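You operate a simulated robot arm through the tools that you are given. There is no shell and no other tool. Be economical: measure what you need, move in short steps, check, and stop when the job is done.

Carry out the task below with a simulated two-armed robot. There is one attempt and no reset: what you move stays moved.

TASK
Open the terminal cover, tighten both slack terminal nuts and close the cover.
Fine: the cabinet is locked off and stays open; each nut goes clockwise to its stop.

It is judged by the outcome, as a careful person would: the job done as asked, and still so three seconds after it is handed in. It fails if anything else is knocked over, pushed out of place, dropped, spilled or broken. Lids that push on must go on centred and level and be pressed home; caps that screw on are set level and turned clockwise until they are tight.

THE ROBOT
Two 6-joint arms with two-finger parallel grippers on one trunk, on a base that drives. Base frame: it is fixed to the floor where the robot stands at the start and does not move with it; the origin is under the middle of the robot, x ahead of it, y to its left, z up. Readings come in m, rad, newtons and seconds.
The left shoulder is at the start at [0.05, 0.17, 1.26], the right one opposite. Each reaches about 1.092 m from its shoulder. Places, roughly: blue terminal nut [1, -0.1, 1.2]; brown breaker [1, 0.1, 1.7]; current selector [1, -0.1, 1.4]; fan dial [1, -0.1, 1.6]; filter drawer [1, -0.1, 1.8]; orange breaker [1.1, 0.3, 1.7]; red terminal nut [1, 0, 1.2]; teal breaker [1.1, 0.2, 1.7]; terminal cover [1, -0.1, 1.2]. Payload 1.57 kg a hand.
The tool frame of a hand sits at the grasp point between the pads (the TCP): z along the fingers, y along the line on which they close. The tips reach 0.03 m beyond it. The gripper opens to 0.08 m. The fingers are 0.017 m wide and 0.012 m thick; the gripper's body (0.04 by 0.082 m) begins 0.08 m behind the TCP.
Orientation is that of the tool frame in the base frame, as [roll, pitch, yaw] about the fixed x, y, z axes, in that order (R = Rz(yaw) Ry(pitch) Rx(roll)). With the fingers straight down and closing along the base's y, the tool's x points along the base's -x, its y along +y and its z along -z.

THE INTERFACE
- The arms move only by the tool drive_tool. It takes "left_deltas", "right_deltas" or both (then of equal length, played together; a hand with none holds still); each is a list of rows, each a list of 3 entries, a list of its own where there are three numbers: the closure, from 0 (fully open) to 1 (shut), then the shift along the tool's x, y, z in m, then the turn, a rotation vector about the tool's x, y, z in rad. In form: [[fingers, [dx, dy, dz], [ax, ay, az]], ...]. A call has 1 to 8 rows; each row shifts and turns the commanded pose from where the row before left it, along the tool's axes as they then stand. A row lasts 0.2 s, in which the tool goes at most 0.05 m and 0.15 rad; a call with a longer step from one row to the next is refused whole, and so is a gripper value outside its range. A pose out of reach is approached as far as the arm can. The call stops where the force on the tool passes 80 N (or 10 N more than at its start, if that is more) or the arm is blocked; 0.2 s more then pass. The fingers move at their own pace (about 0.045 m/s each) and stop on an object; they squeeze with about 43 N. The grip force told is the motor's: it shows also when the fingers shut on nothing. Time passes only in rows, and 0.2 s behind the last, so rows that do not move let the fingers close. The reply holds the time, the measured pose of the TCP, the force on the tool along the base axes, the opening and the grip force, in the units named above and with some noise, with the torque about the TCP (base axes, N m) and any sound that the robot's microphone picked up.
- Cameras (640 x 400 px; columns grow to the right, rows downward): "scene" is now at [0.048, -0.0245, 1.8636]; the picture's right is [-0.27, -0.96, 0.00], its down [-0.43, 0.12, -0.89] and it looks along [0.86, -0.24, -0.45] (base axes); focal length 294 px, centre (320, 200). "left" rides on the left gripper at [0.072, 0.007, -0.122] in its tool frame; the picture's right is [-0.09, 1.00, 0.00], its down [-0.84, -0.08, -0.54] and it looks along [-0.54, -0.05, 0.84] (tool axes); focal length 238 px, centre (320, 200). "right" rides on the right gripper at [0.072, -0.007, -0.122] in its tool frame; the picture's right is [0.09, 1.00, 0.00], its down [-0.84, 0.08, -0.54] and it looks along [-0.54, 0.05, 0.84] (tool axes); focal length 238 px, centre (320, 200). There is no depth. A picture from a camera that has moved, and an enlarged one, comes with that camera's place and axes in the base frame and with its lens.
- snapshot(camera): a new picture of that camera. No time passes.
- move_column(by): slides the trunk up (or, below 0, down) by that many m; the arms and the scene camera ride with it, the base frame stays. It gives what a move gives, with no picture.
- steer(legs): drives the robot by 1 to 6 legs, each [ahead, left, turn to the left] in m, m and rad, along the robot's own axes; the way and the turn of a leg run together, so that a leg with both is an arc; at most 1.5 m and 3.142 rad a leg. The arms and the cameras ride along, it lands a little off, and it stops where it bumps. It gives what a move gives.
- head_to(pan, tilt): turns the head with the scene camera to pan (to the left, within 1.501 rad either way) and tilt (down, from -0.506 to 1.204), counted from straight ahead of the robot. It gives what a move gives.
- enlarge(camera, box): a new picture of the part [left, top, right, bottom] of that camera's present view, enlarged. No time passes.
- finish_job(): hands the job in; it is judged then, once.

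Work in short steps. Places have to be worked out from the pictures, the camera data and where the tool is seen: move nearer, look again, correct. Check each grasp and each placing, and mend what went wrong. You have 120 turns and 88 pictures in all, those below and enlarged ones among them. Open the grippers and draw the arms clear of the work before you hand the job in, unless the task says otherwise; then end with one line.

The tools are called after "Call:" by a JSON object that holds its "op" and its "data". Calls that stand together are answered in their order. drive_tool: Moves the arms, as the interface text tells. Its arguments: {"type":"object","properties":{"left_deltas":{"type":"array","items":{"type":"array"}},"right_deltas":{"type":"array","items":{"type":"array"}}},"required":[]} The other tools are called the same way: move_column (by) slides the trunk up or down; steer (legs) drives the base; head_to (pan, tilt) turns the head that bears the scene camera; snapshot (camera) takes a picture; enlarge (camera, box) takes an enlarged picture of a part of a camera's view; finish_job () hands the job in.

At the start:

```text
time_s: 0.0
left_position: [0.7471, 0.2436, 1.1496]
left_tool_rot: [-3.14, 0.0, -3.14]
left_wrist_force: [0.8, 0.0, 0.1]
left_ft_torque: [-0.01, 0.02, -0.01]
left_gripper_width: 0.0797
left_gripper_force: 0.1
right_position: [0.6359, -0.3838, 1.1498]
right_tool_rot: [3.142, -0.001, 3.142]
right_wrist_force: [0.1, 0.8, -0.3]
right_ft_torque: [0.0, -0.03, 0.01]
right_gripper_width: 0.08
right_gripper_force: 0.1
trunk travel left (down, up): [-0.875, 0.095]
robot x, y, heading: [-0.0009, -0.0014, -0.001]
head pan, tilt: [-0.272, 0.468]
```

scene: 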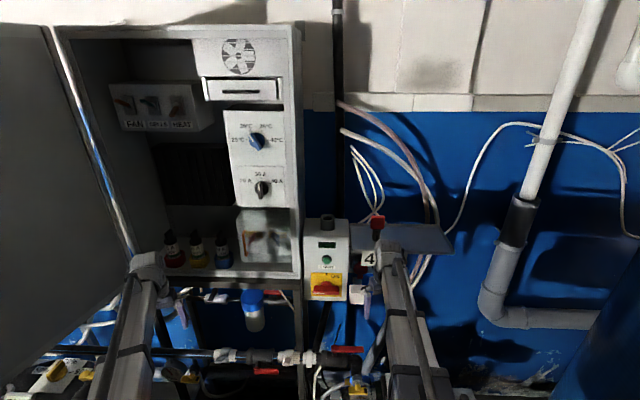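
right: 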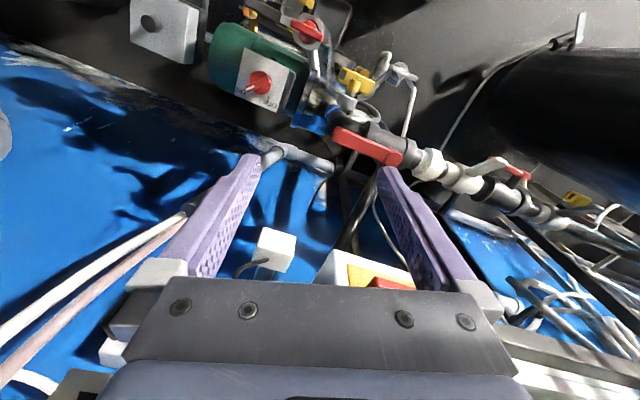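
left: 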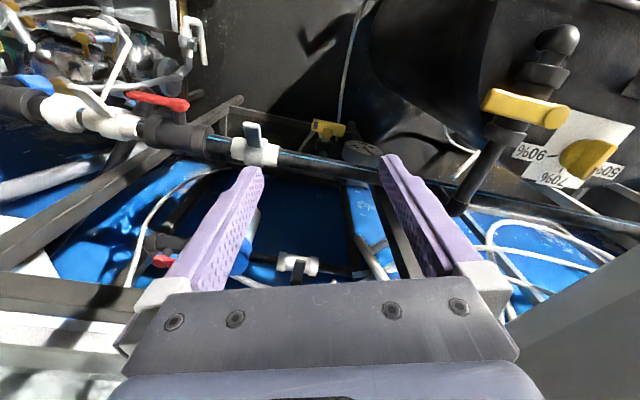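

I start by looking closely at the terminal cover region in the scene view.

Call:
{"op": "enlarge", "data": {"camera": "scene", "box": [200, 160, 320, 290]}}

Call:
{"op": "enlarge", "data": {"camera": "scene", "box": [40, 20, 320, 300]}}

```text
3.08 times, centred on (260, 225) of scene
camera zoom: at [0.048, -0.0245, 1.8636], right [-0.27, -0.96, 0.0], down [-0.43, 0.12, -0.89], along [0.86, -0.24, -0.45], focal length 904 px, centre (505, 123)
```

zoom: 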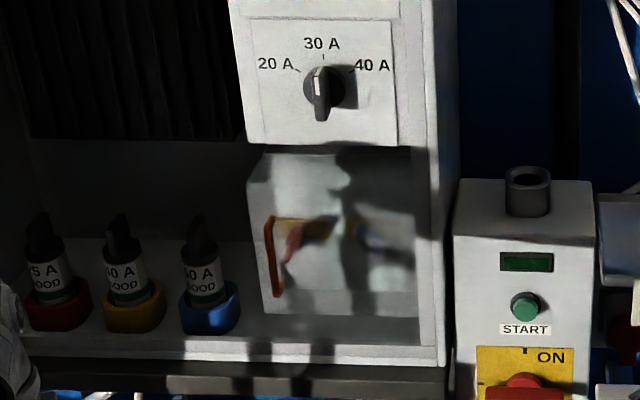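

```text
1.43 times, centred on (180, 160) of scene
camera zoom: at [0.048, -0.0245, 1.8636], right [-0.27, -0.96, 0.0], down [-0.43, 0.12, -0.89], along [0.86, -0.24, -0.45], focal length 420 px, centre (520, 257)
```

zoom: 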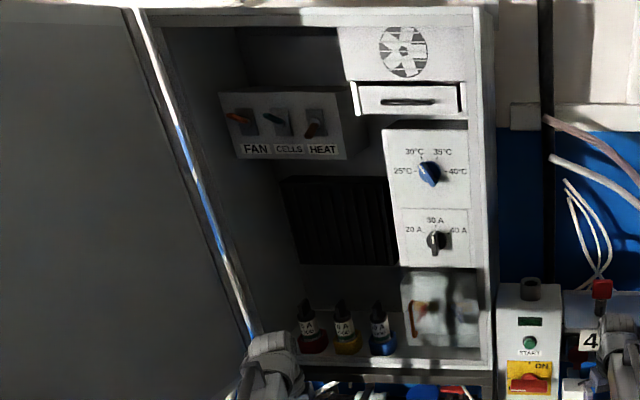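

The cover is a translucent box with an orange vertical handle on its left edge, near [1.0, 0.0, 1.22], and its hinge appears to be on the right. I pitch the right hand up so that it points ahead.

Call:
{"op": "drive_tool", "data": {"right_deltas": [[0, [0, 0, 0], [0, -0.15, 0]], [0, [0, 0, 0], [0, -0.15, 0]], [0, [0, 0, 0], [0, -0.15, 0]], [0, [0, 0, 0], [0, -0.15, 0]], [0, [0, 0, 0], [0, -0.15, 0]], [0, [0, 0, 0], [0, -0.15, 0]], [0, [0, 0, 0], [0, -0.15, 0]], [0, [0, 0, 0], [0, -0.15, 0]]]}}

Call:
{"op": "drive_tool", "data": {"right_deltas": [[0, [0, 0, 0], [0, -0.15, 0]], [0, [0, 0, 0], [0, -0.15, 0]], [0, [0, 0, 0], [0, -0.07, 0]]]}}

Call:
{"op": "snapshot", "data": {"camera": "right"}}

Call:
{"op": "snapshot", "data": {"camera": "scene"}}

```text
time_s: 1.8
left_position: [0.7474, 0.2437, 1.1509]
left_tool_rot: [-3.142, -0.002, -3.141]
left_wrist_force: [-1.1, -0.5, -0.5]
left_ft_torque: [-0.04, 0.04, 0.0]
left_gripper_width: 0.0799
left_gripper_force: 0.0
right_position: [0.6376, -0.384, 1.2887]
right_tool_rot: [-3.14, 1.201, 3.142]
right_wrist_force: [0.1, -1.0, -0.5]
right_ft_torque: [0.01, 0.0, 0.03]
right_gripper_width: 0.08
right_gripper_force: 0.2
right hand out of reach, approached as far as the arm can: row 2, 3, 4, 5, 6, 7, 8
trunk travel left (down, up): [-0.875, 0.095]
robot x, y, heading: [0.0008, -0.0001, 0.001]
head pan, tilt: [-0.272, 0.468]
```

```text
time_s: 2.6
left_position: [0.7476, 0.2442, 1.1504]
left_tool_rot: [-3.141, 0.0, 3.141]
left_wrist_force: [-0.4, 0.3, 0.3]
left_ft_torque: [0.0, 0.01, -0.02]
left_gripper_width: 0.0799
left_gripper_force: 0.0
right_position: [0.6371, -0.3841, 1.3681]
right_tool_rot: [-3.078, 1.567, -3.076]
right_wrist_force: [-0.5, -0.4, 0.9]
right_ft_torque: [0.03, 0.0, 0.0]
right_gripper_width: 0.0801
right_gripper_force: 0.1
right hand out of reach, approached as far as the arm can: row 1, 2, 3
trunk travel left (down, up): [-0.875, 0.095]
robot x, y, heading: [-0.0015, -0.0003, -0.002]
head pan, tilt: [-0.272, 0.468]
```

```text
82 pictures are left
camera right: at [0.5142, -0.3901, 1.2973], right [0.0, 1.0, -0.09], down [-0.54, 0.08, 0.84], along [0.84, 0.05, 0.54], focal length 238 px, centre (320, 200)
```

right: 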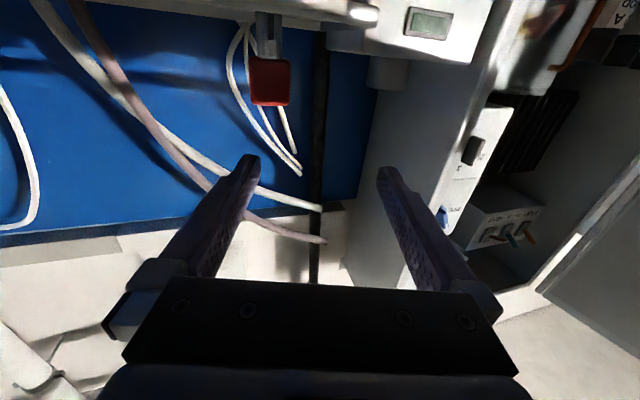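

```text
81 pictures are left
camera scene: at [0.0478, -0.0245, 1.8636], right [-0.27, -0.96, 0.0], down [-0.43, 0.12, -0.89], along [0.86, -0.24, -0.45], focal length 294 px, centre (320, 200)
```

scene: 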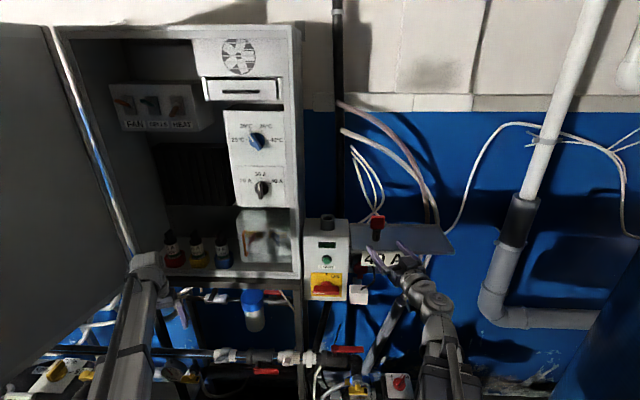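

The hand points ahead, but the arm could not hold its height this close in. I shift it left and forward, toward the cover, to view it.

Call:
{"op": "drive_tool", "data": {"right_deltas": [[0, [0, 0.05, 0], [0, 0, 0]], [0, [0, 0.05, 0], [0, 0, 0]], [0, [0, 0.05, 0], [0, 0, 0]], [0, [0, 0.05, 0], [0, 0, 0]], [0, [0, 0.05, 0], [0, 0, 0]], [0, [0, 0, 0.04], [0, 0, 0]], [0, [0, 0, 0.04], [0, 0, 0]]]}}

Call:
{"op": "snapshot", "data": {"camera": "right"}}

```text
time_s: 4.2
left_position: [0.7477, 0.2429, 1.1501]
left_tool_rot: [3.14, 0.0, 3.14]
left_wrist_force: [0.2, 0.5, 0.3]
left_ft_torque: [-0.03, 0.04, 0.0]
left_gripper_width: 0.08
left_gripper_force: 0.0
right_position: [0.7579, -0.1431, 1.3695]
right_tool_rot: [-2.953, 1.567, -2.956]
right_wrist_force: [0.3, 0.3, -0.2]
right_ft_torque: [0.0, 0.01, -0.01]
right_gripper_width: 0.0799
right_gripper_force: 0.1
right hand out of reach, approached as far as the arm can: row 1, 2, 3, 4
trunk travel left (down, up): [-0.875, 0.095]
robot x, y, heading: [-0.0017, 0.0022, 0.001]
head pan, tilt: [-0.272, 0.468]
```

```text
80 pictures are left
camera right: at [0.6363, -0.1492, 1.2971], right [0.0, 1.0, -0.09], down [-0.54, 0.08, 0.84], along [0.84, 0.05, 0.54], focal length 238 px, centre (320, 200)
```

right: 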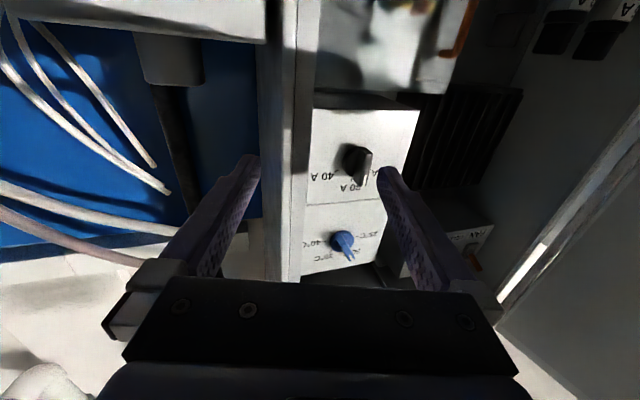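

The hand is in front of the selector. I lower it to the cover's height.

Call:
{"op": "drive_tool", "data": {"right_deltas": [[0, [0.05, 0, 0], [0, 0, 0]], [0, [0.05, 0, 0], [0, 0, 0]], [0, [0.05, 0, 0], [0, 0, 0]], [0, [0.03, 0, 0], [0, 0, 0]]]}}

Call:
{"op": "snapshot", "data": {"camera": "right"}}

```text
time_s: 5.2
left_position: [0.7467, 0.2429, 1.1484]
left_tool_rot: [-3.141, 0.0, -3.141]
left_wrist_force: [-0.2, -0.1, 0.3]
left_ft_torque: [-0.04, 0.01, -0.01]
left_gripper_width: 0.0801
left_gripper_force: 0.1
right_position: [0.7579, -0.144, 1.3686]
right_tool_rot: [-3.125, 1.567, -3.125]
right_wrist_force: [0.2, 0.2, 0.9]
right_ft_torque: [0.04, 0.01, 0.03]
right_gripper_width: 0.0801
right_gripper_force: 0.1
right hand out of reach, approached as far as the arm can: row 1, 2, 3, 4
trunk travel left (down, up): [-0.875, 0.095]
robot x, y, heading: [-0.0001, -0.0018, -0.001]
head pan, tilt: [-0.272, 0.468]
```

```text
79 pictures are left
camera right: at [0.6352, -0.1499, 1.2973], right [0.0, 1.0, -0.09], down [-0.54, 0.08, 0.84], along [0.84, 0.05, 0.54], focal length 238 px, centre (320, 200)
```

right: 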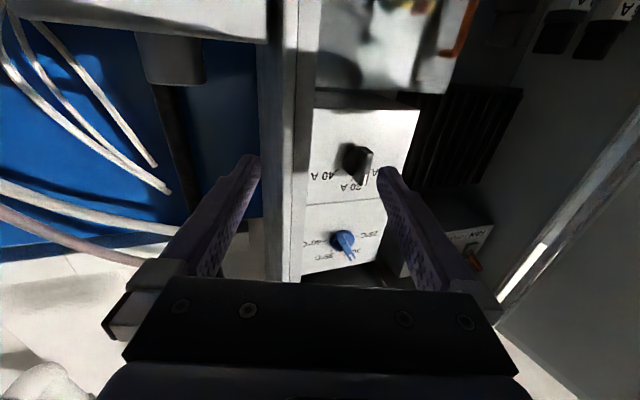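

The arm cannot point ahead this low relative to its shoulder. I raise the left hand for clearance and then lower the trunk 0.17 m.

Call:
{"op": "drive_tool", "data": {"left_deltas": [[0, [0.04, 0, -0.03], [0, 0, 0]], [0, [0.04, 0, -0.03], [0, 0, 0]], [0, [0.04, 0, -0.03], [0, 0, 0]], [0, [0.04, 0, -0.03], [0, 0, 0]], [0, [0.04, 0, -0.03], [0, 0, 0]]]}}

Call:
{"op": "move_column", "data": {"by": -0.17}}

Call:
{"op": "snapshot", "data": {"camera": "right"}}

Call:
{"op": "snapshot", "data": {"camera": "scene"}}

```text
time_s: 6.4
left_position: [0.5475, 0.2434, 1.1501]
left_tool_rot: [-3.141, 0.0, -3.141]
left_wrist_force: [0.7, -0.4, 0.1]
left_ft_torque: [0.01, -0.04, -0.01]
left_gripper_width: 0.08
left_gripper_force: 0.0
left hand out of reach, approached as far as the arm can: row 1, 2, 3, 4, 5
right_position: [0.7563, -0.1439, 1.3705]
right_tool_rot: [-3.128, 1.567, -3.128]
right_wrist_force: [0.5, -0.4, -0.3]
right_ft_torque: [0.01, 0.03, -0.02]
right_gripper_width: 0.08
right_gripper_force: 0.0
trunk travel left (down, up): [-0.875, 0.095]
robot x, y, heading: [0.0023, 0.0049, 0.001]
head pan, tilt: [-0.272, 0.468]
```

```text
time_s: 8.3
left_position: [0.5491, 0.2433, 0.9791]
left_tool_rot: [3.14, -0.001, -3.141]
left_wrist_force: [0.2, 0.4, -0.3]
left_ft_torque: [0.0, 0.01, 0.01]
left_gripper_width: 0.08
left_gripper_force: 0.1
right_position: [0.758, -0.1438, 1.1999]
right_tool_rot: [-3.131, 1.566, -3.131]
right_wrist_force: [0.1, 0.3, -0.6]
right_ft_torque: [0.0, 0.0, -0.03]
right_gripper_width: 0.0802
right_gripper_force: 0.0
trunk travel left (down, up): [-0.705, 0.265]
robot x, y, heading: [0.0004, -0.0004, -0.0]
head pan, tilt: [-0.272, 0.468]
```

```text
78 pictures are left
camera right: at [0.6351, -0.1499, 1.1274], right [0.0, 1.0, -0.09], down [-0.54, 0.08, 0.84], along [0.84, 0.05, 0.54], focal length 238 px, centre (320, 200)
```

right: 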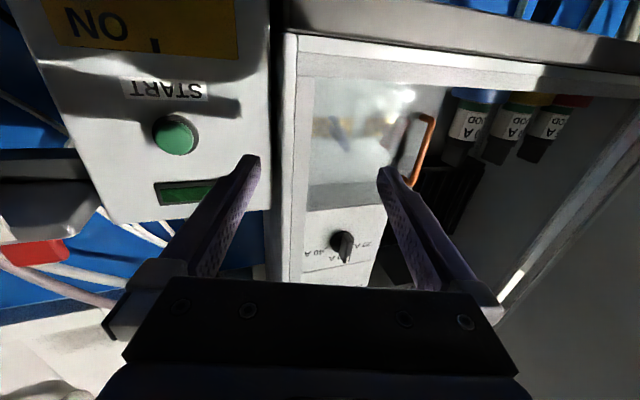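

```text
77 pictures are left
camera scene: at [0.0479, -0.0245, 1.6937], right [-0.27, -0.96, 0.0], down [-0.43, 0.12, -0.89], along [0.86, -0.24, -0.45], focal length 294 px, centre (320, 200)
```

scene: 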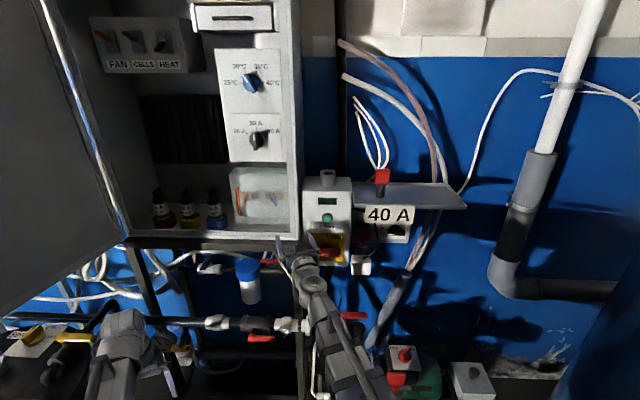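

Now the cover is visible from both cameras. I enlarge both views to locate the handle.

Call:
{"op": "enlarge", "data": {"camera": "scene", "box": [215, 155, 305, 245]}}

Call:
{"op": "enlarge", "data": {"camera": "right", "box": [280, 70, 450, 230]}}

```text
4.44 times, centred on (260, 200) of scene
camera zoom: at [0.0479, -0.0245, 1.6937], right [-0.27, -0.96, 0.0], down [-0.43, 0.12, -0.89], along [0.86, -0.24, -0.45], focal length 1306 px, centre (587, 200)
```

zoom: 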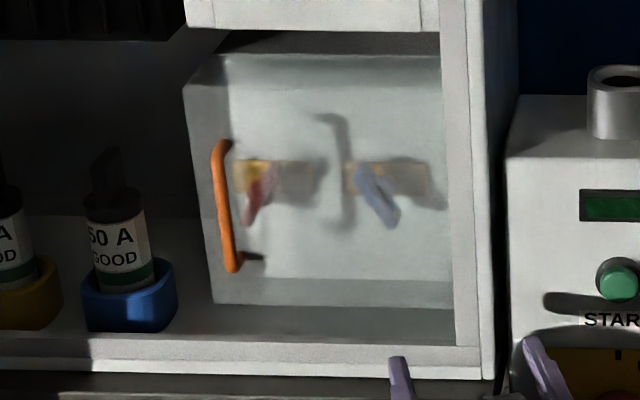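

```text
2.50 times, centred on (365, 150) of right
camera zoom: at [0.6351, -0.1499, 1.1274], right [0.0, 1.0, -0.09], down [-0.54, 0.08, 0.84], along [0.84, 0.05, 0.54], focal length 596 px, centre (208, 325)
```

zoom: 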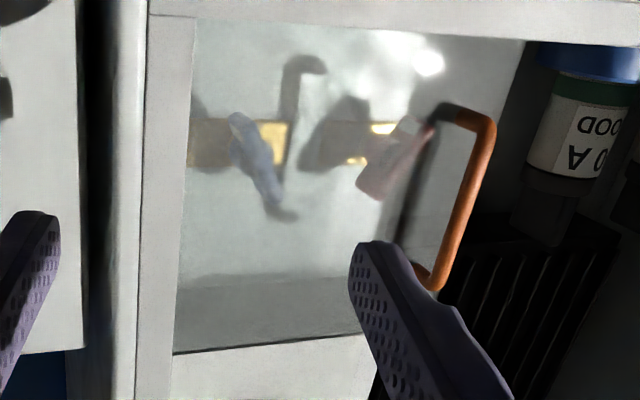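

Triangulating from the two views puts the handle bar near [0.947, 0.0, 1.245], about vertical. I test a small leftward and upward move to see whether the commanded pose matches the measured one.

Call:
{"op": "drive_tool", "data": {"right_deltas": [[0, [0, 0.05, 0], [0, 0, 0]], [0, [0, 0.05, 0], [0, 0, 0]]]}}

```text
time_s: 8.9
left_position: [0.5502, 0.2431, 0.9798]
left_tool_rot: [-3.141, 0.0, -3.141]
left_wrist_force: [0.3, -0.3, -0.4]
left_ft_torque: [-0.03, -0.02, 0.04]
left_gripper_width: 0.08
left_gripper_force: 0.1
right_position: [0.7583, -0.0464, 1.2]
right_tool_rot: [1.56, 1.571, 1.558]
right_wrist_force: [-0.3, 0.8, -0.6]
right_ft_torque: [-0.01, -0.02, -0.01]
right_gripper_width: 0.0798
right_gripper_force: 0.1
trunk travel left (down, up): [-0.705, 0.265]
robot x, y, heading: [-0.0036, 0.0055, 0.003]
head pan, tilt: [-0.272, 0.468]
```

Commands track well. I line up with the bar in y and z, then check by camera before advancing.

Call:
{"op": "drive_tool", "data": {"right_deltas": [[0, [-0.02, 0.025, 0.02], [0, 0, 0]], [0, [-0.02, 0.023, 0.03], [0, 0, 0]], [0, [0, 0, 0.03], [0, 0, 0]]]}}

Call:
{"op": "enlarge", "data": {"camera": "right", "box": [180, 20, 460, 240]}}

Call:
{"op": "enlarge", "data": {"camera": "scene", "box": [215, 155, 305, 245]}}

```text
time_s: 9.7
left_position: [0.5494, 0.2436, 0.9797]
left_tool_rot: [-3.142, -0.001, -3.14]
left_wrist_force: [0.5, 0.0, 0.9]
left_ft_torque: [0.01, 0.02, 0.02]
left_gripper_width: 0.0798
left_gripper_force: 0.1
right_position: [0.8383, 0.0016, 1.1988]
right_tool_rot: [3.113, 1.566, 3.114]
right_wrist_force: [0.5, -0.3, -0.1]
right_ft_torque: [0.01, 0.02, 0.0]
right_gripper_width: 0.0801
right_gripper_force: 0.1
right hand out of reach, approached as far as the arm can: row 1, 2
trunk travel left (down, up): [-0.705, 0.265]
robot x, y, heading: [0.001, -0.0042, 0.0]
head pan, tilt: [-0.272, 0.468]
```

```text
1.82 times, centred on (320, 130) of right
camera zoom: at [0.7158, -0.0034, 1.127], right [0.0, 1.0, -0.09], down [-0.54, 0.08, 0.84], along [0.84, 0.05, 0.54], focal length 433 px, centre (320, 327)
```

zoom: 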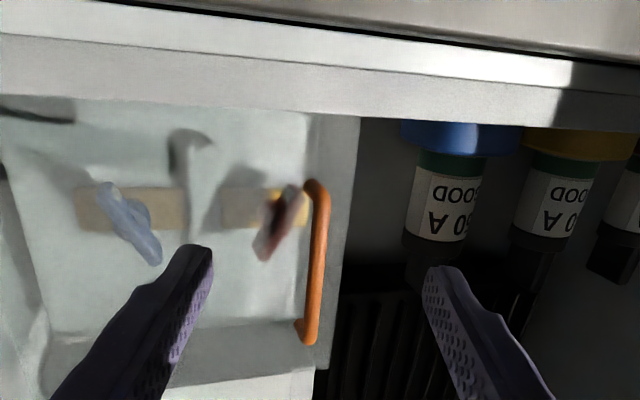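

```text
4.44 times, centred on (260, 200) of scene
camera zoom: at [0.0485, -0.0245, 1.6936], right [-0.27, -0.96, 0.0], down [-0.43, 0.12, -0.89], along [0.86, -0.24, -0.45], focal length 1306 px, centre (587, 200)
```

zoom: 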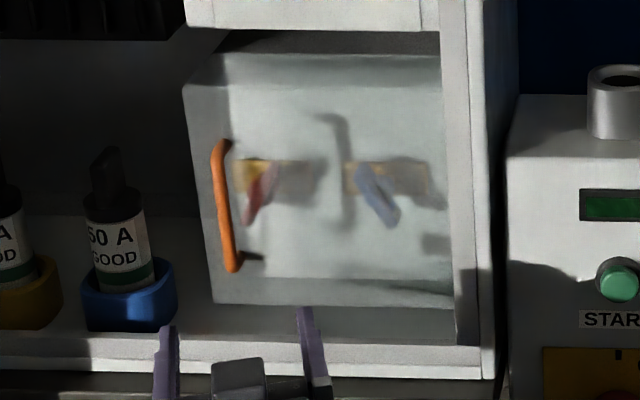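

The bar is at y≈0.003 and spans z≈1.19–1.285. The hand is still at z 1.199, so I try raising it again.

Call:
{"op": "drive_tool", "data": {"right_deltas": [[0, [-0.02, 0, 0], [0, 0, 0]], [0, [-0.015, 0, 0], [0, 0, 0]]]}}

```text
time_s: 10.3
left_position: [0.5486, 0.2436, 0.9798]
left_tool_rot: [3.141, 0.0, 3.14]
left_wrist_force: [0.0, 0.9, 0.4]
left_ft_torque: [-0.01, 0.0, 0.01]
left_gripper_width: 0.0799
left_gripper_force: 0.1
right_position: [0.8376, 0.0018, 1.1993]
right_tool_rot: [-3.114, 1.566, -3.111]
right_wrist_force: [-1.0, -0.2, 0.0]
right_ft_torque: [-0.01, -0.03, 0.0]
right_gripper_width: 0.0796
right_gripper_force: 0.1
right hand out of reach, approached as far as the arm can: row 1, 2
trunk travel left (down, up): [-0.705, 0.265]
robot x, y, heading: [0.0003, -0.0029, 0.005]
head pan, tilt: [-0.272, 0.468]
```

The arm refuses vertical moves here, so I use the trunk to raise it 0.03 m.

Call:
{"op": "move_column", "data": {"by": 0.03}}

Call:
{"op": "drive_tool", "data": {"right_deltas": [[0, [0, 0, 0.03], [0, 0, 0]], [0, [0, 0, 0.03], [0, 0, 0]]]}}

Call:
{"op": "enlarge", "data": {"camera": "right", "box": [180, 20, 460, 240]}}

Call:
{"op": "enlarge", "data": {"camera": "scene", "box": [215, 155, 305, 245]}}

```text
time_s: 11.1
left_position: [0.549, 0.242, 1.0099]
left_tool_rot: [-3.141, 0.0, 3.141]
left_wrist_force: [0.2, -0.1, 0.6]
left_ft_torque: [-0.01, -0.01, -0.01]
left_gripper_width: 0.08
left_gripper_force: 0.0
right_position: [0.8373, 0.0012, 1.2285]
right_tool_rot: [-3.117, 1.567, -3.117]
right_wrist_force: [0.0, -0.3, -0.4]
right_ft_torque: [0.01, -0.01, -0.03]
right_gripper_width: 0.08
right_gripper_force: 0.1
trunk travel left (down, up): [-0.735, 0.235]
robot x, y, heading: [0.0004, -0.0026, -0.0]
head pan, tilt: [-0.272, 0.468]
```

```text
time_s: 11.7
left_position: [0.5494, 0.2436, 1.0098]
left_tool_rot: [3.141, -0.001, -3.142]
left_wrist_force: [0.9, -0.3, 0.1]
left_ft_torque: [-0.02, 0.02, 0.01]
left_gripper_width: 0.0799
left_gripper_force: 0.2
right_position: [0.8985, 0.0016, 1.2285]
right_tool_rot: [-3.128, 1.567, -3.131]
right_wrist_force: [-0.4, 0.2, 0.1]
right_ft_torque: [0.02, 0.0, 0.01]
right_gripper_width: 0.0797
right_gripper_force: 0.2
trunk travel left (down, up): [-0.735, 0.235]
robot x, y, heading: [-0.0013, -0.0002, 0.001]
head pan, tilt: [-0.272, 0.468]
```

```text
1.82 times, centred on (320, 130) of right
camera zoom: at [0.776, -0.0041, 1.1571], right [0.0, 1.0, -0.09], down [-0.54, 0.08, 0.84], along [0.84, 0.05, 0.54], focal length 433 px, centre (320, 327)
```

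zoom: 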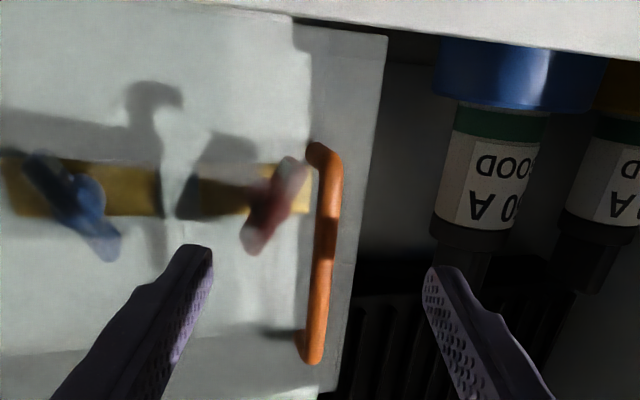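

```text
4.44 times, centred on (260, 200) of scene
camera zoom: at [0.0483, -0.0244, 1.7236], right [-0.27, -0.96, 0.0], down [-0.43, 0.12, -0.89], along [0.86, -0.24, -0.45], focal length 1306 px, centre (587, 200)
```

zoom: 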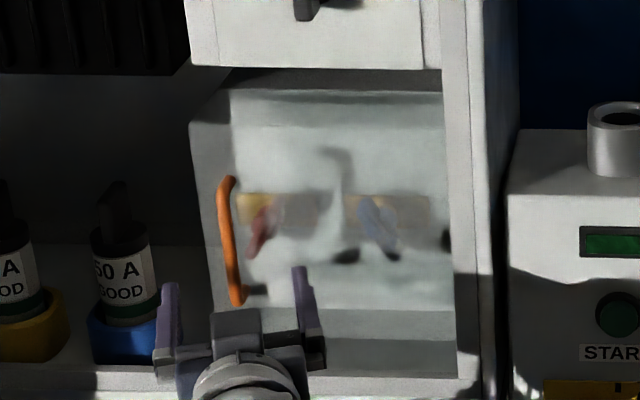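

The new triangulation puts the bar at about x 0.965, y 0.005, z 1.24, which is between the open fingers. I advance 0.055 m and check.

Call:
{"op": "drive_tool", "data": {"right_deltas": [[0, [0, 0.003, 0.03], [0, 0, 0]], [0, [0, 0, 0.025], [0, 0, 0]]]}}

Call:
{"op": "snapshot", "data": {"camera": "right"}}

Call:
{"op": "enlarge", "data": {"camera": "scene", "box": [215, 155, 305, 245]}}

```text
time_s: 12.3
left_position: [0.5465, 0.2432, 1.0123]
left_tool_rot: [-3.141, 0.002, -3.141]
left_wrist_force: [0.0, -0.4, 0.6]
left_ft_torque: [-0.02, 0.04, -0.03]
left_gripper_width: 0.0802
left_gripper_force: 0.1
right_position: [0.9315, 0.003, 1.2317]
right_tool_rot: [1.74, 1.555, 1.736]
right_wrist_force: [-20.9, 0.0, 9.7]
right_ft_torque: [-0.63, -0.31, -1.05]
right_gripper_width: 0.0792
right_gripper_force: 0.0
trunk travel left (down, up): [-0.735, 0.235]
robot x, y, heading: [-0.0039, -0.0037, 0.004]
head pan, tilt: [-0.272, 0.468]
stopped in row 2 (right hand): the force on the tool passed its limit at 165 N (the readings are from after the stop); the commanded pose is now the measured one
```

```text
70 pictures are left
camera right: at [0.8081, -0.0007, 1.1598], right [0.0, 1.0, -0.08], down [-0.54, 0.07, 0.84], along [0.84, 0.04, 0.54], focal length 238 px, centre (320, 200)
```

right: 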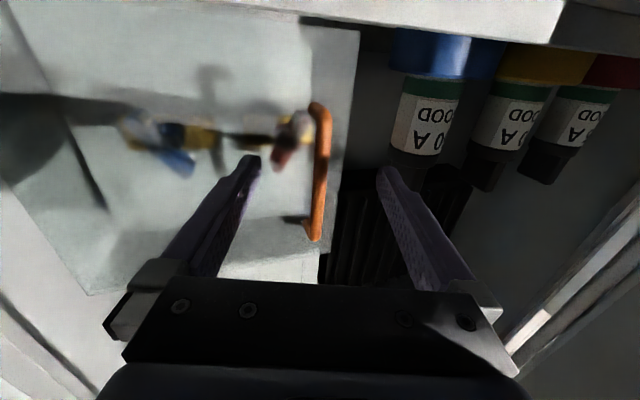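

```text
4.44 times, centred on (260, 200) of scene
camera zoom: at [0.0427, -0.0241, 1.7245], right [-0.27, -0.96, 0.0], down [-0.43, 0.12, -0.89], along [0.86, -0.24, -0.45], focal length 1306 px, centre (587, 200)
```

zoom: 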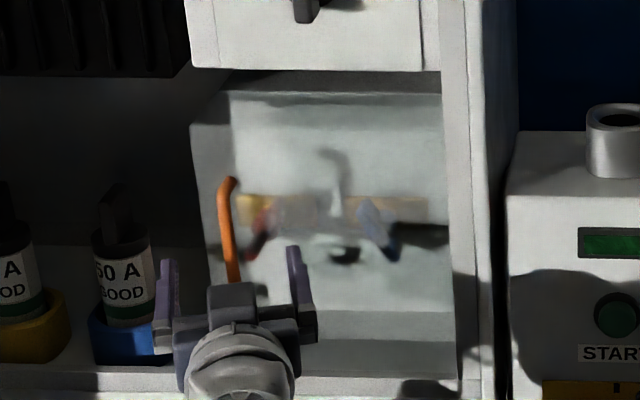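

The fingertip met the cover face, so the face is at x≈0.963 and the bar is around 0.93–0.94. I back off 5 mm and close on the bar.

Call:
{"op": "drive_tool", "data": {"right_deltas": [[0, [0, 0, -0.005], [0, 0, 0]], [0.5, [0, 0, 0], [0, 0, 0]], [1, [0, 0, 0], [0, 0, 0]], [1, [0, 0, 0], [0, 0, 0]], [1, [0, 0, 0], [0, 0, 0]], [1, [0, 0, 0], [0, 0, 0]]]}}

Call:
{"op": "snapshot", "data": {"camera": "right"}}

```text
time_s: 13.7
left_position: [0.5481, 0.2454, 1.0092]
left_tool_rot: [-3.141, 0.0, 3.141]
left_wrist_force: [0.3, 0.6, -0.6]
left_ft_torque: [-0.01, -0.02, 0.01]
left_gripper_width: 0.0798
left_gripper_force: 0.1
right_position: [0.9304, 0.0023, 1.2282]
right_tool_rot: [1.864, 1.55, 1.862]
right_wrist_force: [-0.3, 2.3, -1.0]
right_ft_torque: [-0.23, -0.04, 0.06]
right_gripper_width: 0.0094
right_gripper_force: 20.2
trunk travel left (down, up): [-0.735, 0.235]
robot x, y, heading: [0.0005, -0.0012, 0.007]
head pan, tilt: [-0.272, 0.468]
```

```text
68 pictures are left
camera right: at [0.8083, -0.0004, 1.1568], right [0.0, 1.0, -0.07], down [-0.54, 0.06, 0.84], along [0.84, 0.04, 0.54], focal length 238 px, centre (320, 200)
```

right: 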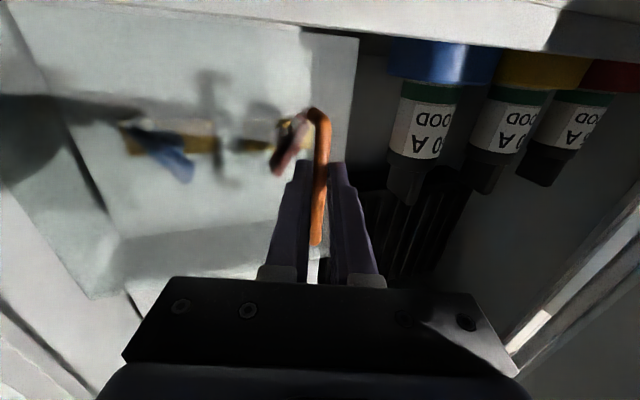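

The bar is gripped (9 mm). I pull it gently along an arc about a hinge near y≈-0.19, yawing with it.

Call:
{"op": "drive_tool", "data": {"right_deltas": [[1, [0, -0.003, -0.014], [-0.075, 0, 0]], [1, [0, -0.003, -0.014], [-0.075, 0, 0]], [1, [0, -0.003, -0.014], [-0.075, 0, 0]], [1, [0, -0.003, -0.014], [-0.075, 0, 0]]]}}

Call:
{"op": "snapshot", "data": {"camera": "scene"}}

```text
time_s: 14.7
left_position: [0.5487, 0.2481, 1.0096]
left_tool_rot: [-3.136, 0.0, -3.141]
left_wrist_force: [-0.5, -0.5, 0.0]
left_ft_torque: [0.04, -0.05, 0.04]
left_gripper_width: 0.0799
left_gripper_force: 0.0
right_position: [0.8754, -0.0038, 1.2278]
right_tool_rot: [1.79, 1.552, 2.104]
right_wrist_force: [-6.1, 33.3, -13.2]
right_ft_torque: [-0.41, 0.18, 0.7]
right_gripper_width: 0.0095
right_gripper_force: 27.7
trunk travel left (down, up): [-0.735, 0.235]
robot x, y, heading: [-0.0017, 0.0008, 0.005]
head pan, tilt: [-0.272, 0.468]
```

```text
67 pictures are left
camera scene: at [0.0478, -0.0183, 1.7235], right [-0.27, -0.96, 0.0], down [-0.44, 0.12, -0.89], along [0.86, -0.24, -0.45], focal length 294 px, centre (320, 200)
```

scene: 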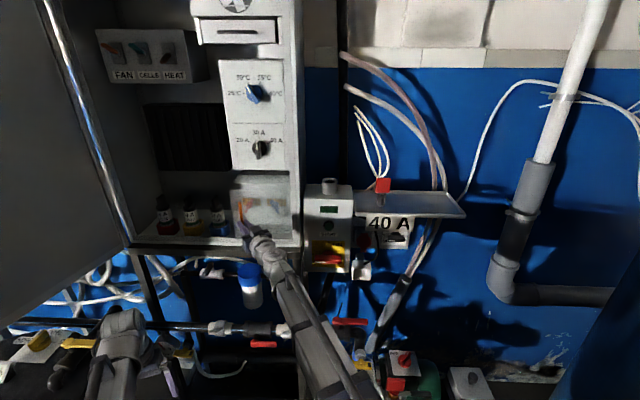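

The handle moved out 55 mm, but there is a +33 N side force. I look closer to see how the cover swings.

Call:
{"op": "enlarge", "data": {"camera": "scene", "box": [215, 155, 305, 245]}}

Call:
{"op": "snapshot", "data": {"camera": "right"}}

```text
4.44 times, centred on (260, 200) of scene
camera zoom: at [0.0478, -0.0183, 1.7235], right [-0.27, -0.96, 0.0], down [-0.44, 0.12, -0.89], along [0.86, -0.24, -0.45], focal length 1306 px, centre (587, 200)
```

zoom: 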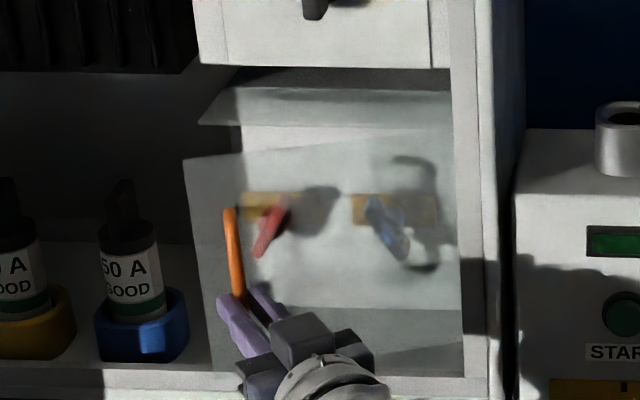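

```text
65 pictures are left
camera right: at [0.7599, -0.0446, 1.1569], right [-0.31, 0.95, -0.07], down [-0.53, -0.11, 0.84], along [0.79, 0.3, 0.54], focal length 238 px, centre (320, 200)
```

right: 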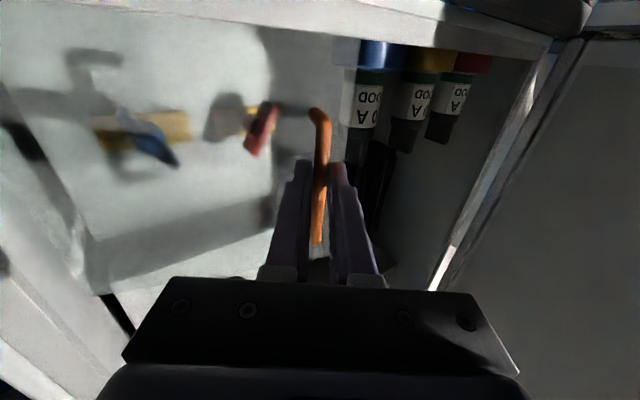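

The cover swings out about a vertical hinge on its right edge, with a radius larger than I assumed. I continue without the sideways pull.

Call:
{"op": "drive_tool", "data": {"right_deltas": [[1, [0, 0.008, -0.012], [-0.06, 0, 0]], [1, [0, 0, -0.014], [-0.07, 0, 0]], [1, [0, 0, -0.014], [-0.07, 0, 0]], [1, [0, 0, -0.014], [-0.07, 0, 0]], [1, [0, 0, -0.014], [-0.07, 0, 0]], [1, [0, 0, -0.014], [-0.07, 0, 0]]]}}

Call:
{"op": "enlarge", "data": {"camera": "scene", "box": [200, 145, 320, 265]}}

```text
time_s: 16.1
left_position: [0.5489, 0.2439, 1.0093]
left_tool_rot: [3.142, -0.001, 3.141]
left_wrist_force: [0.3, -0.1, -0.1]
left_ft_torque: [0.01, -0.02, 0.03]
left_gripper_width: 0.0799
left_gripper_force: 0.0
right_position: [0.803, -0.0423, 1.2316]
right_tool_rot: [1.301, 1.553, 2.003]
right_wrist_force: [-7.0, 10.1, -23.8]
right_ft_torque: [-0.59, 0.26, 0.24]
right_gripper_width: 0.0095
right_gripper_force: 27.2
right hand out of reach, approached as far as the arm can: row 5
trunk travel left (down, up): [-0.735, 0.235]
robot x, y, heading: [0.0002, -0.0029, 0.0]
head pan, tilt: [-0.272, 0.468]
```

```text
3.33 times, centred on (260, 205) of scene
camera zoom: at [0.0487, -0.0232, 1.7235], right [-0.27, -0.96, 0.0], down [-0.44, 0.12, -0.89], along [0.86, -0.24, -0.45], focal length 979 px, centre (520, 183)
```

zoom: 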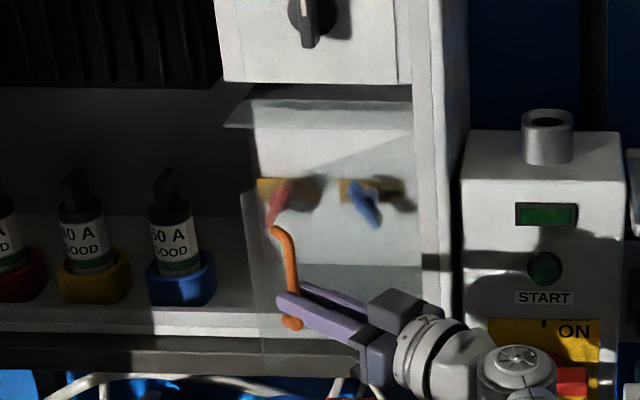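

The cover is about 40° open, with the hinge near [0.93, -0.20]. I continue along the arc.

Call:
{"op": "drive_tool", "data": {"right_deltas": [[1, [0, 0, -0.014], [-0.07, 0, 0]], [1, [0, 0, -0.014], [-0.07, 0, 0]], [1, [0, 0, -0.014], [-0.07, 0, 0]], [1, [0, 0, -0.014], [-0.07, 0, 0]], [1, [0, 0, -0.014], [-0.07, 0, 0]], [1, [0, 0, -0.014], [-0.07, 0, 0]]]}}

Call:
{"op": "enlarge", "data": {"camera": "scene", "box": [200, 145, 320, 265]}}

```text
time_s: 17.5
left_position: [0.5519, 0.2426, 1.0087]
left_tool_rot: [3.14, -0.002, 3.141]
left_wrist_force: [-0.2, -0.4, 0.1]
left_ft_torque: [-0.03, -0.03, 0.02]
left_gripper_width: 0.0801
left_gripper_force: 0.1
right_position: [0.7554, -0.1122, 1.2308]
right_tool_rot: [0.866, 1.548, 1.981]
right_wrist_force: [23.5, -12.6, -8.3]
right_ft_torque: [-0.81, 0.06, -0.64]
right_gripper_width: 0.0096
right_gripper_force: 28.0
trunk travel left (down, up): [-0.735, 0.235]
robot x, y, heading: [-0.0029, 0.0003, 0.002]
head pan, tilt: [-0.272, 0.468]
```

```text
3.33 times, centred on (260, 205) of scene
camera zoom: at [0.0524, -0.0267, 1.7235], right [-0.27, -0.96, 0.0], down [-0.44, 0.12, -0.89], along [0.86, -0.24, -0.45], focal length 979 px, centre (520, 183)
```

zoom: 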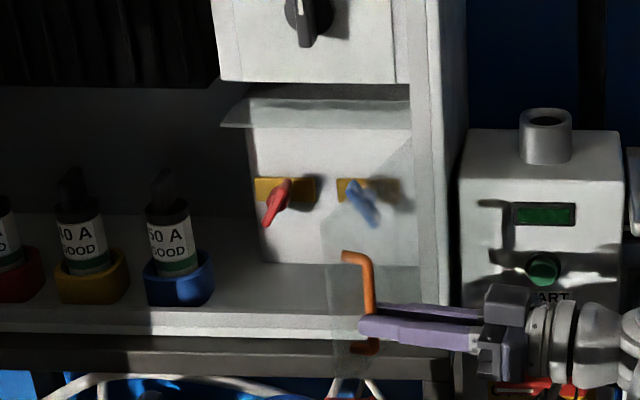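

The cover is about 63° open. There is a slight outward pull, so I correct for it and continue to about 85–90°.

Call:
{"op": "drive_tool", "data": {"right_deltas": [[1, [0, -0.004, -0.012], [-0.07, 0, 0]], [1, [0, -0.001, -0.014], [-0.07, 0, 0]], [1, [0, -0.001, -0.014], [-0.07, 0, 0]], [1, [0, -0.001, -0.014], [-0.07, 0, 0]], [1, [0, -0.001, -0.014], [-0.07, 0, 0]], [1, [0, -0.001, -0.014], [-0.07, 0, 0]]]}}

Call:
{"op": "snapshot", "data": {"camera": "scene"}}

```text
time_s: 18.9
left_position: [0.548, 0.2495, 1.0047]
left_tool_rot: [-3.14, -0.002, -3.139]
left_wrist_force: [1.2, 0.5, 0.7]
left_ft_torque: [-0.01, 0.0, 0.0]
left_gripper_width: 0.0798
left_gripper_force: 0.1
right_position: [0.7401, -0.1782, 1.2316]
right_tool_rot: [0.679, 1.554, 2.202]
right_wrist_force: [74.8, 22.0, -18.0]
right_ft_torque: [0.12, 0.04, -1.41]
right_gripper_width: 0.0261
right_gripper_force: 37.0
right hand out of reach, approached as far as the arm can: row 1
trunk travel left (down, up): [-0.735, 0.235]
robot x, y, heading: [-0.0012, -0.0016, 0.001]
head pan, tilt: [-0.272, 0.468]
```

```text
62 pictures are left
camera scene: at [0.0495, -0.0162, 1.722], right [-0.27, -0.96, 0.0], down [-0.44, 0.12, -0.89], along [0.86, -0.24, -0.45], focal length 294 px, centre (320, 200)
```

scene: 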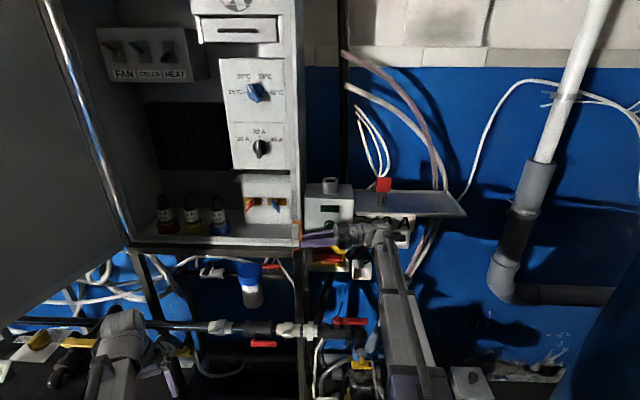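

The cover is about 85–90° open, with a high side load. I release the handle and back the hand off to the right.

Call:
{"op": "drive_tool", "data": {"right_deltas": [[0, [0, 0, 0], [0, 0, 0]], [0, [0, 0, 0], [0, 0, 0]], [0, [0, 0, 0], [0, 0, 0]], [0, [0, 0, -0.02], [0, 0, 0]], [0, [0, 0, -0.03], [0, 0, 0]]]}}

Call:
{"op": "enlarge", "data": {"camera": "scene", "box": [220, 125, 380, 285]}}

```text
time_s: 20.3
left_position: [0.5403, 0.2486, 1.0136]
left_tool_rot: [-3.138, 0.005, -3.14]
left_wrist_force: [0.3, -0.9, -0.1]
left_ft_torque: [0.03, -0.02, 0.02]
left_gripper_width: 0.0799
left_gripper_force: 0.0
right_position: [0.7166, -0.2167, 1.2396]
right_tool_rot: [0.01, 1.556, 1.582]
right_wrist_force: [0.2, -0.6, 0.5]
right_ft_torque: [0.03, 0.02, -0.03]
right_gripper_width: 0.0801
right_gripper_force: 0.1
trunk travel left (down, up): [-0.735, 0.235]
robot x, y, heading: [-0.0019, 0.0022, 0.003]
head pan, tilt: [-0.272, 0.468]
stopped in row 5 (right hand): the arm was blocked; the commanded pose is now the measured one
```

```text
2.50 times, centred on (300, 205) of scene
camera zoom: at [0.0357, -0.0188, 1.7248], right [-0.27, -0.96, 0.0], down [-0.43, 0.12, -0.9], along [0.86, -0.24, -0.45], focal length 735 px, centre (370, 188)
```

zoom: 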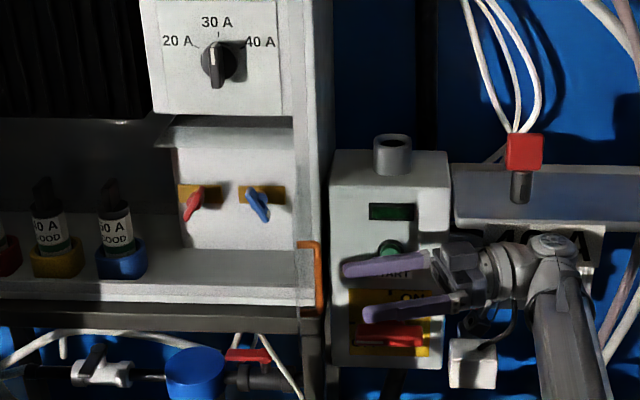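

The cover stays open beside the cabinet wall. The retreat met a block, so I move the right hand back toward the robot (-x), away from the switch box.

Call:
{"op": "drive_tool", "data": {"right_deltas": [[0, [0, 0.03, 0], [0, 0, 0]], [0, [0, 0.03, 0], [0, 0, 0]], [0, [0, 0.03, 0], [0, 0, 0]]]}}

Call:
{"op": "snapshot", "data": {"camera": "scene"}}

```text
time_s: 21.1
left_position: [0.5463, 0.2463, 1.0117]
left_tool_rot: [-3.141, -0.001, -3.14]
left_wrist_force: [0.3, 0.0, -0.1]
left_ft_torque: [0.01, -0.02, 0.0]
left_gripper_width: 0.0797
left_gripper_force: 0.0
right_position: [0.6397, -0.225, 1.2345]
right_tool_rot: [0.276, 1.551, 1.84]
right_wrist_force: [0.2, -0.3, -0.3]
right_ft_torque: [-0.01, 0.02, 0.02]
right_gripper_width: 0.0799
right_gripper_force: 0.0
trunk travel left (down, up): [-0.735, 0.235]
robot x, y, heading: [-0.0004, -0.0002, 0.002]
head pan, tilt: [-0.272, 0.468]
```

```text
60 pictures are left
camera scene: at [0.0455, -0.0236, 1.7236], right [-0.27, -0.96, 0.0], down [-0.43, 0.12, -0.89], along [0.86, -0.24, -0.45], focal length 294 px, centre (320, 200)
```

scene: 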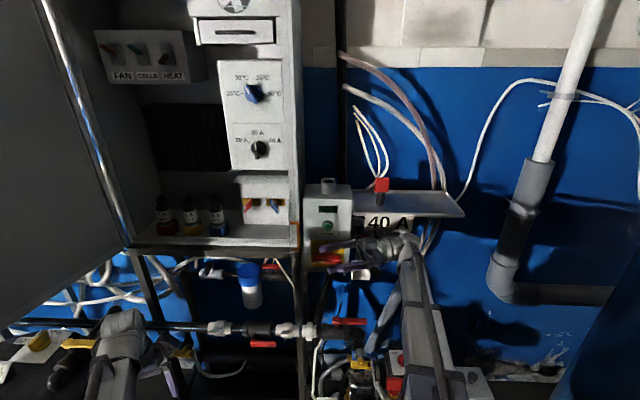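

The right hand is clear and nothing else looks disturbed. Now I pitch the left hand up to point ahead; it will do the nuts.

Call:
{"op": "drive_tool", "data": {"left_deltas": [[0, [0, 0, 0], [0, -0.15, 0]], [0, [0, 0, 0], [0, -0.15, 0]], [0, [0, 0, 0], [0, -0.15, 0]], [0, [0, 0, 0], [0, -0.15, 0]], [0, [0, 0, 0], [0, -0.15, 0]], [0, [0, 0, 0], [0, -0.15, 0]], [0, [0, 0, 0], [0, -0.15, 0]], [0, [0, 0, 0], [0, -0.15, 0]]]}}

Call:
{"op": "drive_tool", "data": {"left_deltas": [[0, [0, 0, 0], [0, -0.15, 0]], [0, [0, 0, 0], [0, -0.15, 0]], [0, [0, 0, 0], [0, -0.07, 0]]]}}

Call:
{"op": "drive_tool", "data": {"left_deltas": [[0, [0, -0.04, 0.03], [0, 0, 0]], [0, [0, -0.04, 0.03], [0, 0, 0]], [0, [0, -0.04, 0.03], [0, 0, 0]], [0, [0, -0.04, 0.03], [0, 0, 0]], [0, [0, -0.04, 0.03], [0, 0, 0]], [0, [0, -0.04, 0.03], [0, 0, 0]]]}}

Call:
{"op": "snapshot", "data": {"camera": "left"}}

```text
time_s: 22.9
left_position: [0.6484, 0.2684, 1.1499]
left_tool_rot: [3.141, 1.2, -3.14]
left_wrist_force: [-0.2, 0.5, 0.2]
left_ft_torque: [-0.02, 0.0, 0.01]
left_gripper_width: 0.0801
left_gripper_force: 0.0
left hand out of reach, approached as far as the arm can: row 2, 3, 4, 5, 6, 7, 8
right_position: [0.6406, -0.2247, 1.234]
right_tool_rot: [0.305, 1.551, 1.866]
right_wrist_force: [0.4, 0.4, -0.1]
right_ft_torque: [-0.01, -0.01, 0.0]
right_gripper_width: 0.08
right_gripper_force: 0.1
trunk travel left (down, up): [-0.735, 0.235]
robot x, y, heading: [-0.0008, 0.0008, 0.002]
head pan, tilt: [-0.272, 0.468]
```

```text
time_s: 23.7
left_position: [0.6636, 0.273, 1.2284]
left_tool_rot: [-3.093, 1.559, -3.091]
left_wrist_force: [0.3, -0.3, -0.2]
left_ft_torque: [-0.04, -0.04, -0.05]
left_gripper_width: 0.0804
left_gripper_force: 0.1
left hand out of reach, approached as far as the arm can: row 1, 2, 3
right_position: [0.6407, -0.2253, 1.2344]
right_tool_rot: [0.301, 1.549, 1.864]
right_wrist_force: [-0.5, 0.4, -0.3]
right_ft_torque: [-0.01, -0.01, 0.0]
right_gripper_width: 0.0798
right_gripper_force: 0.1
trunk travel left (down, up): [-0.735, 0.235]
robot x, y, heading: [-0.003, 0.0021, 0.006]
head pan, tilt: [-0.272, 0.468]
```

```text
time_s: 25.1
left_position: [0.8441, 0.0311, 1.2294]
left_tool_rot: [2.917, 1.566, 2.921]
left_wrist_force: [-0.2, -0.3, 0.1]
left_ft_torque: [-0.01, -0.01, -0.01]
left_gripper_width: 0.0799
left_gripper_force: 0.1
right_position: [0.6408, -0.2241, 1.2336]
right_tool_rot: [0.313, 1.55, 1.874]
right_wrist_force: [0.7, -1.2, -0.2]
right_ft_torque: [0.01, 0.0, 0.04]
right_gripper_width: 0.0801
right_gripper_force: 0.1
trunk travel left (down, up): [-0.735, 0.235]
robot x, y, heading: [-0.0037, 0.0043, 0.006]
head pan, tilt: [-0.272, 0.468]
```

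```text
59 pictures are left
camera left: at [0.7231, 0.0384, 1.1572], right [0.0, 1.0, 0.09], down [-0.54, -0.08, 0.84], along [0.84, -0.05, 0.54], focal length 238 px, centre (320, 200)
```

left: 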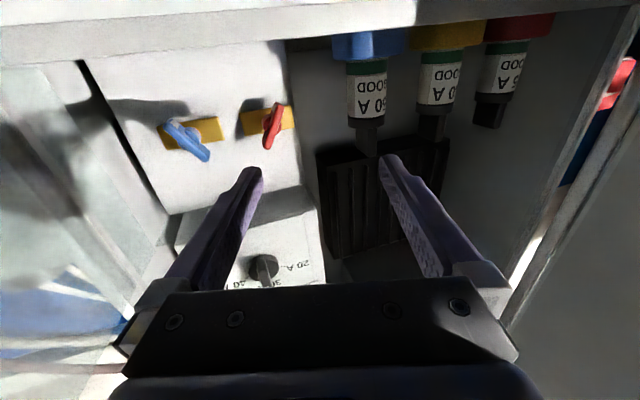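

Both nuts are visible: red and blue wing handles. I enlarge both cameras to triangulate them.

Call:
{"op": "enlarge", "data": {"camera": "left", "box": [130, 70, 330, 195]}}

Call:
{"op": "enlarge", "data": {"camera": "scene", "box": [220, 165, 300, 215]}}

```text
3.20 times, centred on (230, 132) of left
camera zoom: at [0.7231, 0.0384, 1.1572], right [0.0, 1.0, 0.09], down [-0.54, -0.08, 0.84], along [0.84, -0.05, 0.54], focal length 763 px, centre (608, 416)
```

zoom: 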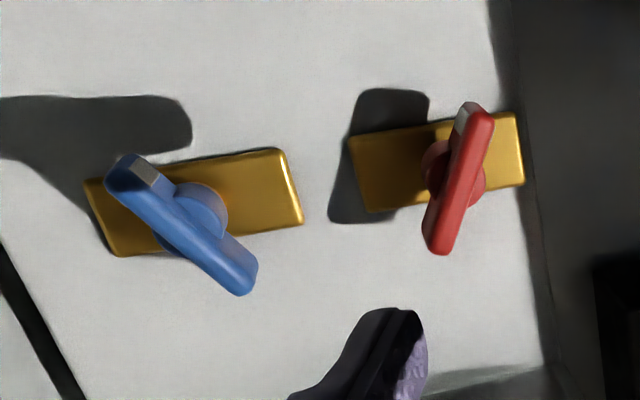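

```text
8.00 times, centred on (260, 190) of scene
camera zoom: at [0.0465, -0.0235, 1.7236], right [-0.27, -0.96, 0.0], down [-0.44, 0.12, -0.89], along [0.86, -0.24, -0.45], focal length 2351 px, centre (800, 280)
```

zoom: 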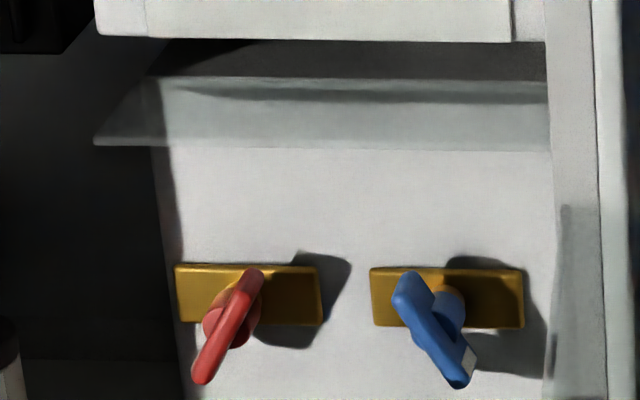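

The red nut bar is at about [1.01, -0.026, 1.23], tilted 26° clockwise. The blue one is at about [0.98, -0.114, 1.23], tilted 26° counter-clockwise. I align the left hand with the red nut and roll it to match the bar.

Call:
{"op": "drive_tool", "data": {"left_deltas": [[0.3, [0, -0.028, 0.03], [0, 0, 0]], [0.3, [0, -0.028, 0.03], [0, 0, 0]], [0.3, [0, 0, 0], [0, 0, 0.15]], [0.3, [0, 0, 0], [0, 0, 0.15]], [0.3, [0, 0, 0], [0, 0, 0.15]]]}}

Call:
{"op": "enlarge", "data": {"camera": "left", "box": [160, 40, 480, 240]}}

Call:
{"op": "enlarge", "data": {"camera": "scene", "box": [200, 160, 320, 235]}}

```text
time_s: 26.3
left_position: [0.9038, -0.0238, 1.2295]
left_tool_rot: [1.577, 1.119, 1.581]
left_wrist_force: [0.3, -0.9, 0.4]
left_ft_torque: [0.01, 0.02, 0.0]
left_gripper_width: 0.0559
left_gripper_force: 0.1
right_position: [0.6407, -0.2256, 1.2339]
right_tool_rot: [0.298, 1.55, 1.861]
right_wrist_force: [0.3, 0.3, 1.1]
right_ft_torque: [0.01, -0.04, 0.0]
right_gripper_width: 0.0801
right_gripper_force: 0.1
trunk travel left (down, up): [-0.735, 0.235]
robot x, y, heading: [-0.0012, -0.0003, 0.003]
head pan, tilt: [-0.272, 0.468]
```

```text
2.00 times, centred on (320, 140) of left
camera zoom: at [0.7817, 0.0133, 1.1676], right [0.0, 0.86, 0.52], down [-0.54, -0.44, 0.72], along [0.84, -0.28, 0.46], focal length 477 px, centre (320, 320)
```

zoom: 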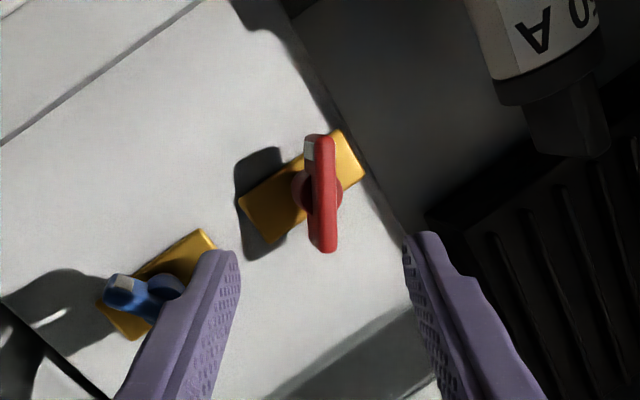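

```text
5.33 times, centred on (260, 198) of scene
camera zoom: at [0.0459, -0.0229, 1.7236], right [-0.27, -0.96, 0.0], down [-0.43, 0.12, -0.89], along [0.86, -0.24, -0.45], focal length 1567 px, centre (640, 213)
```

zoom: 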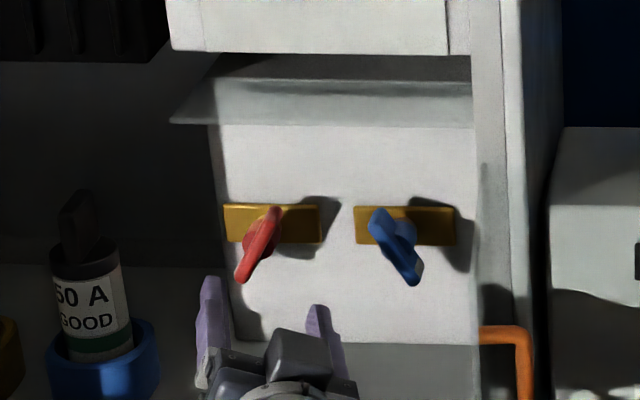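

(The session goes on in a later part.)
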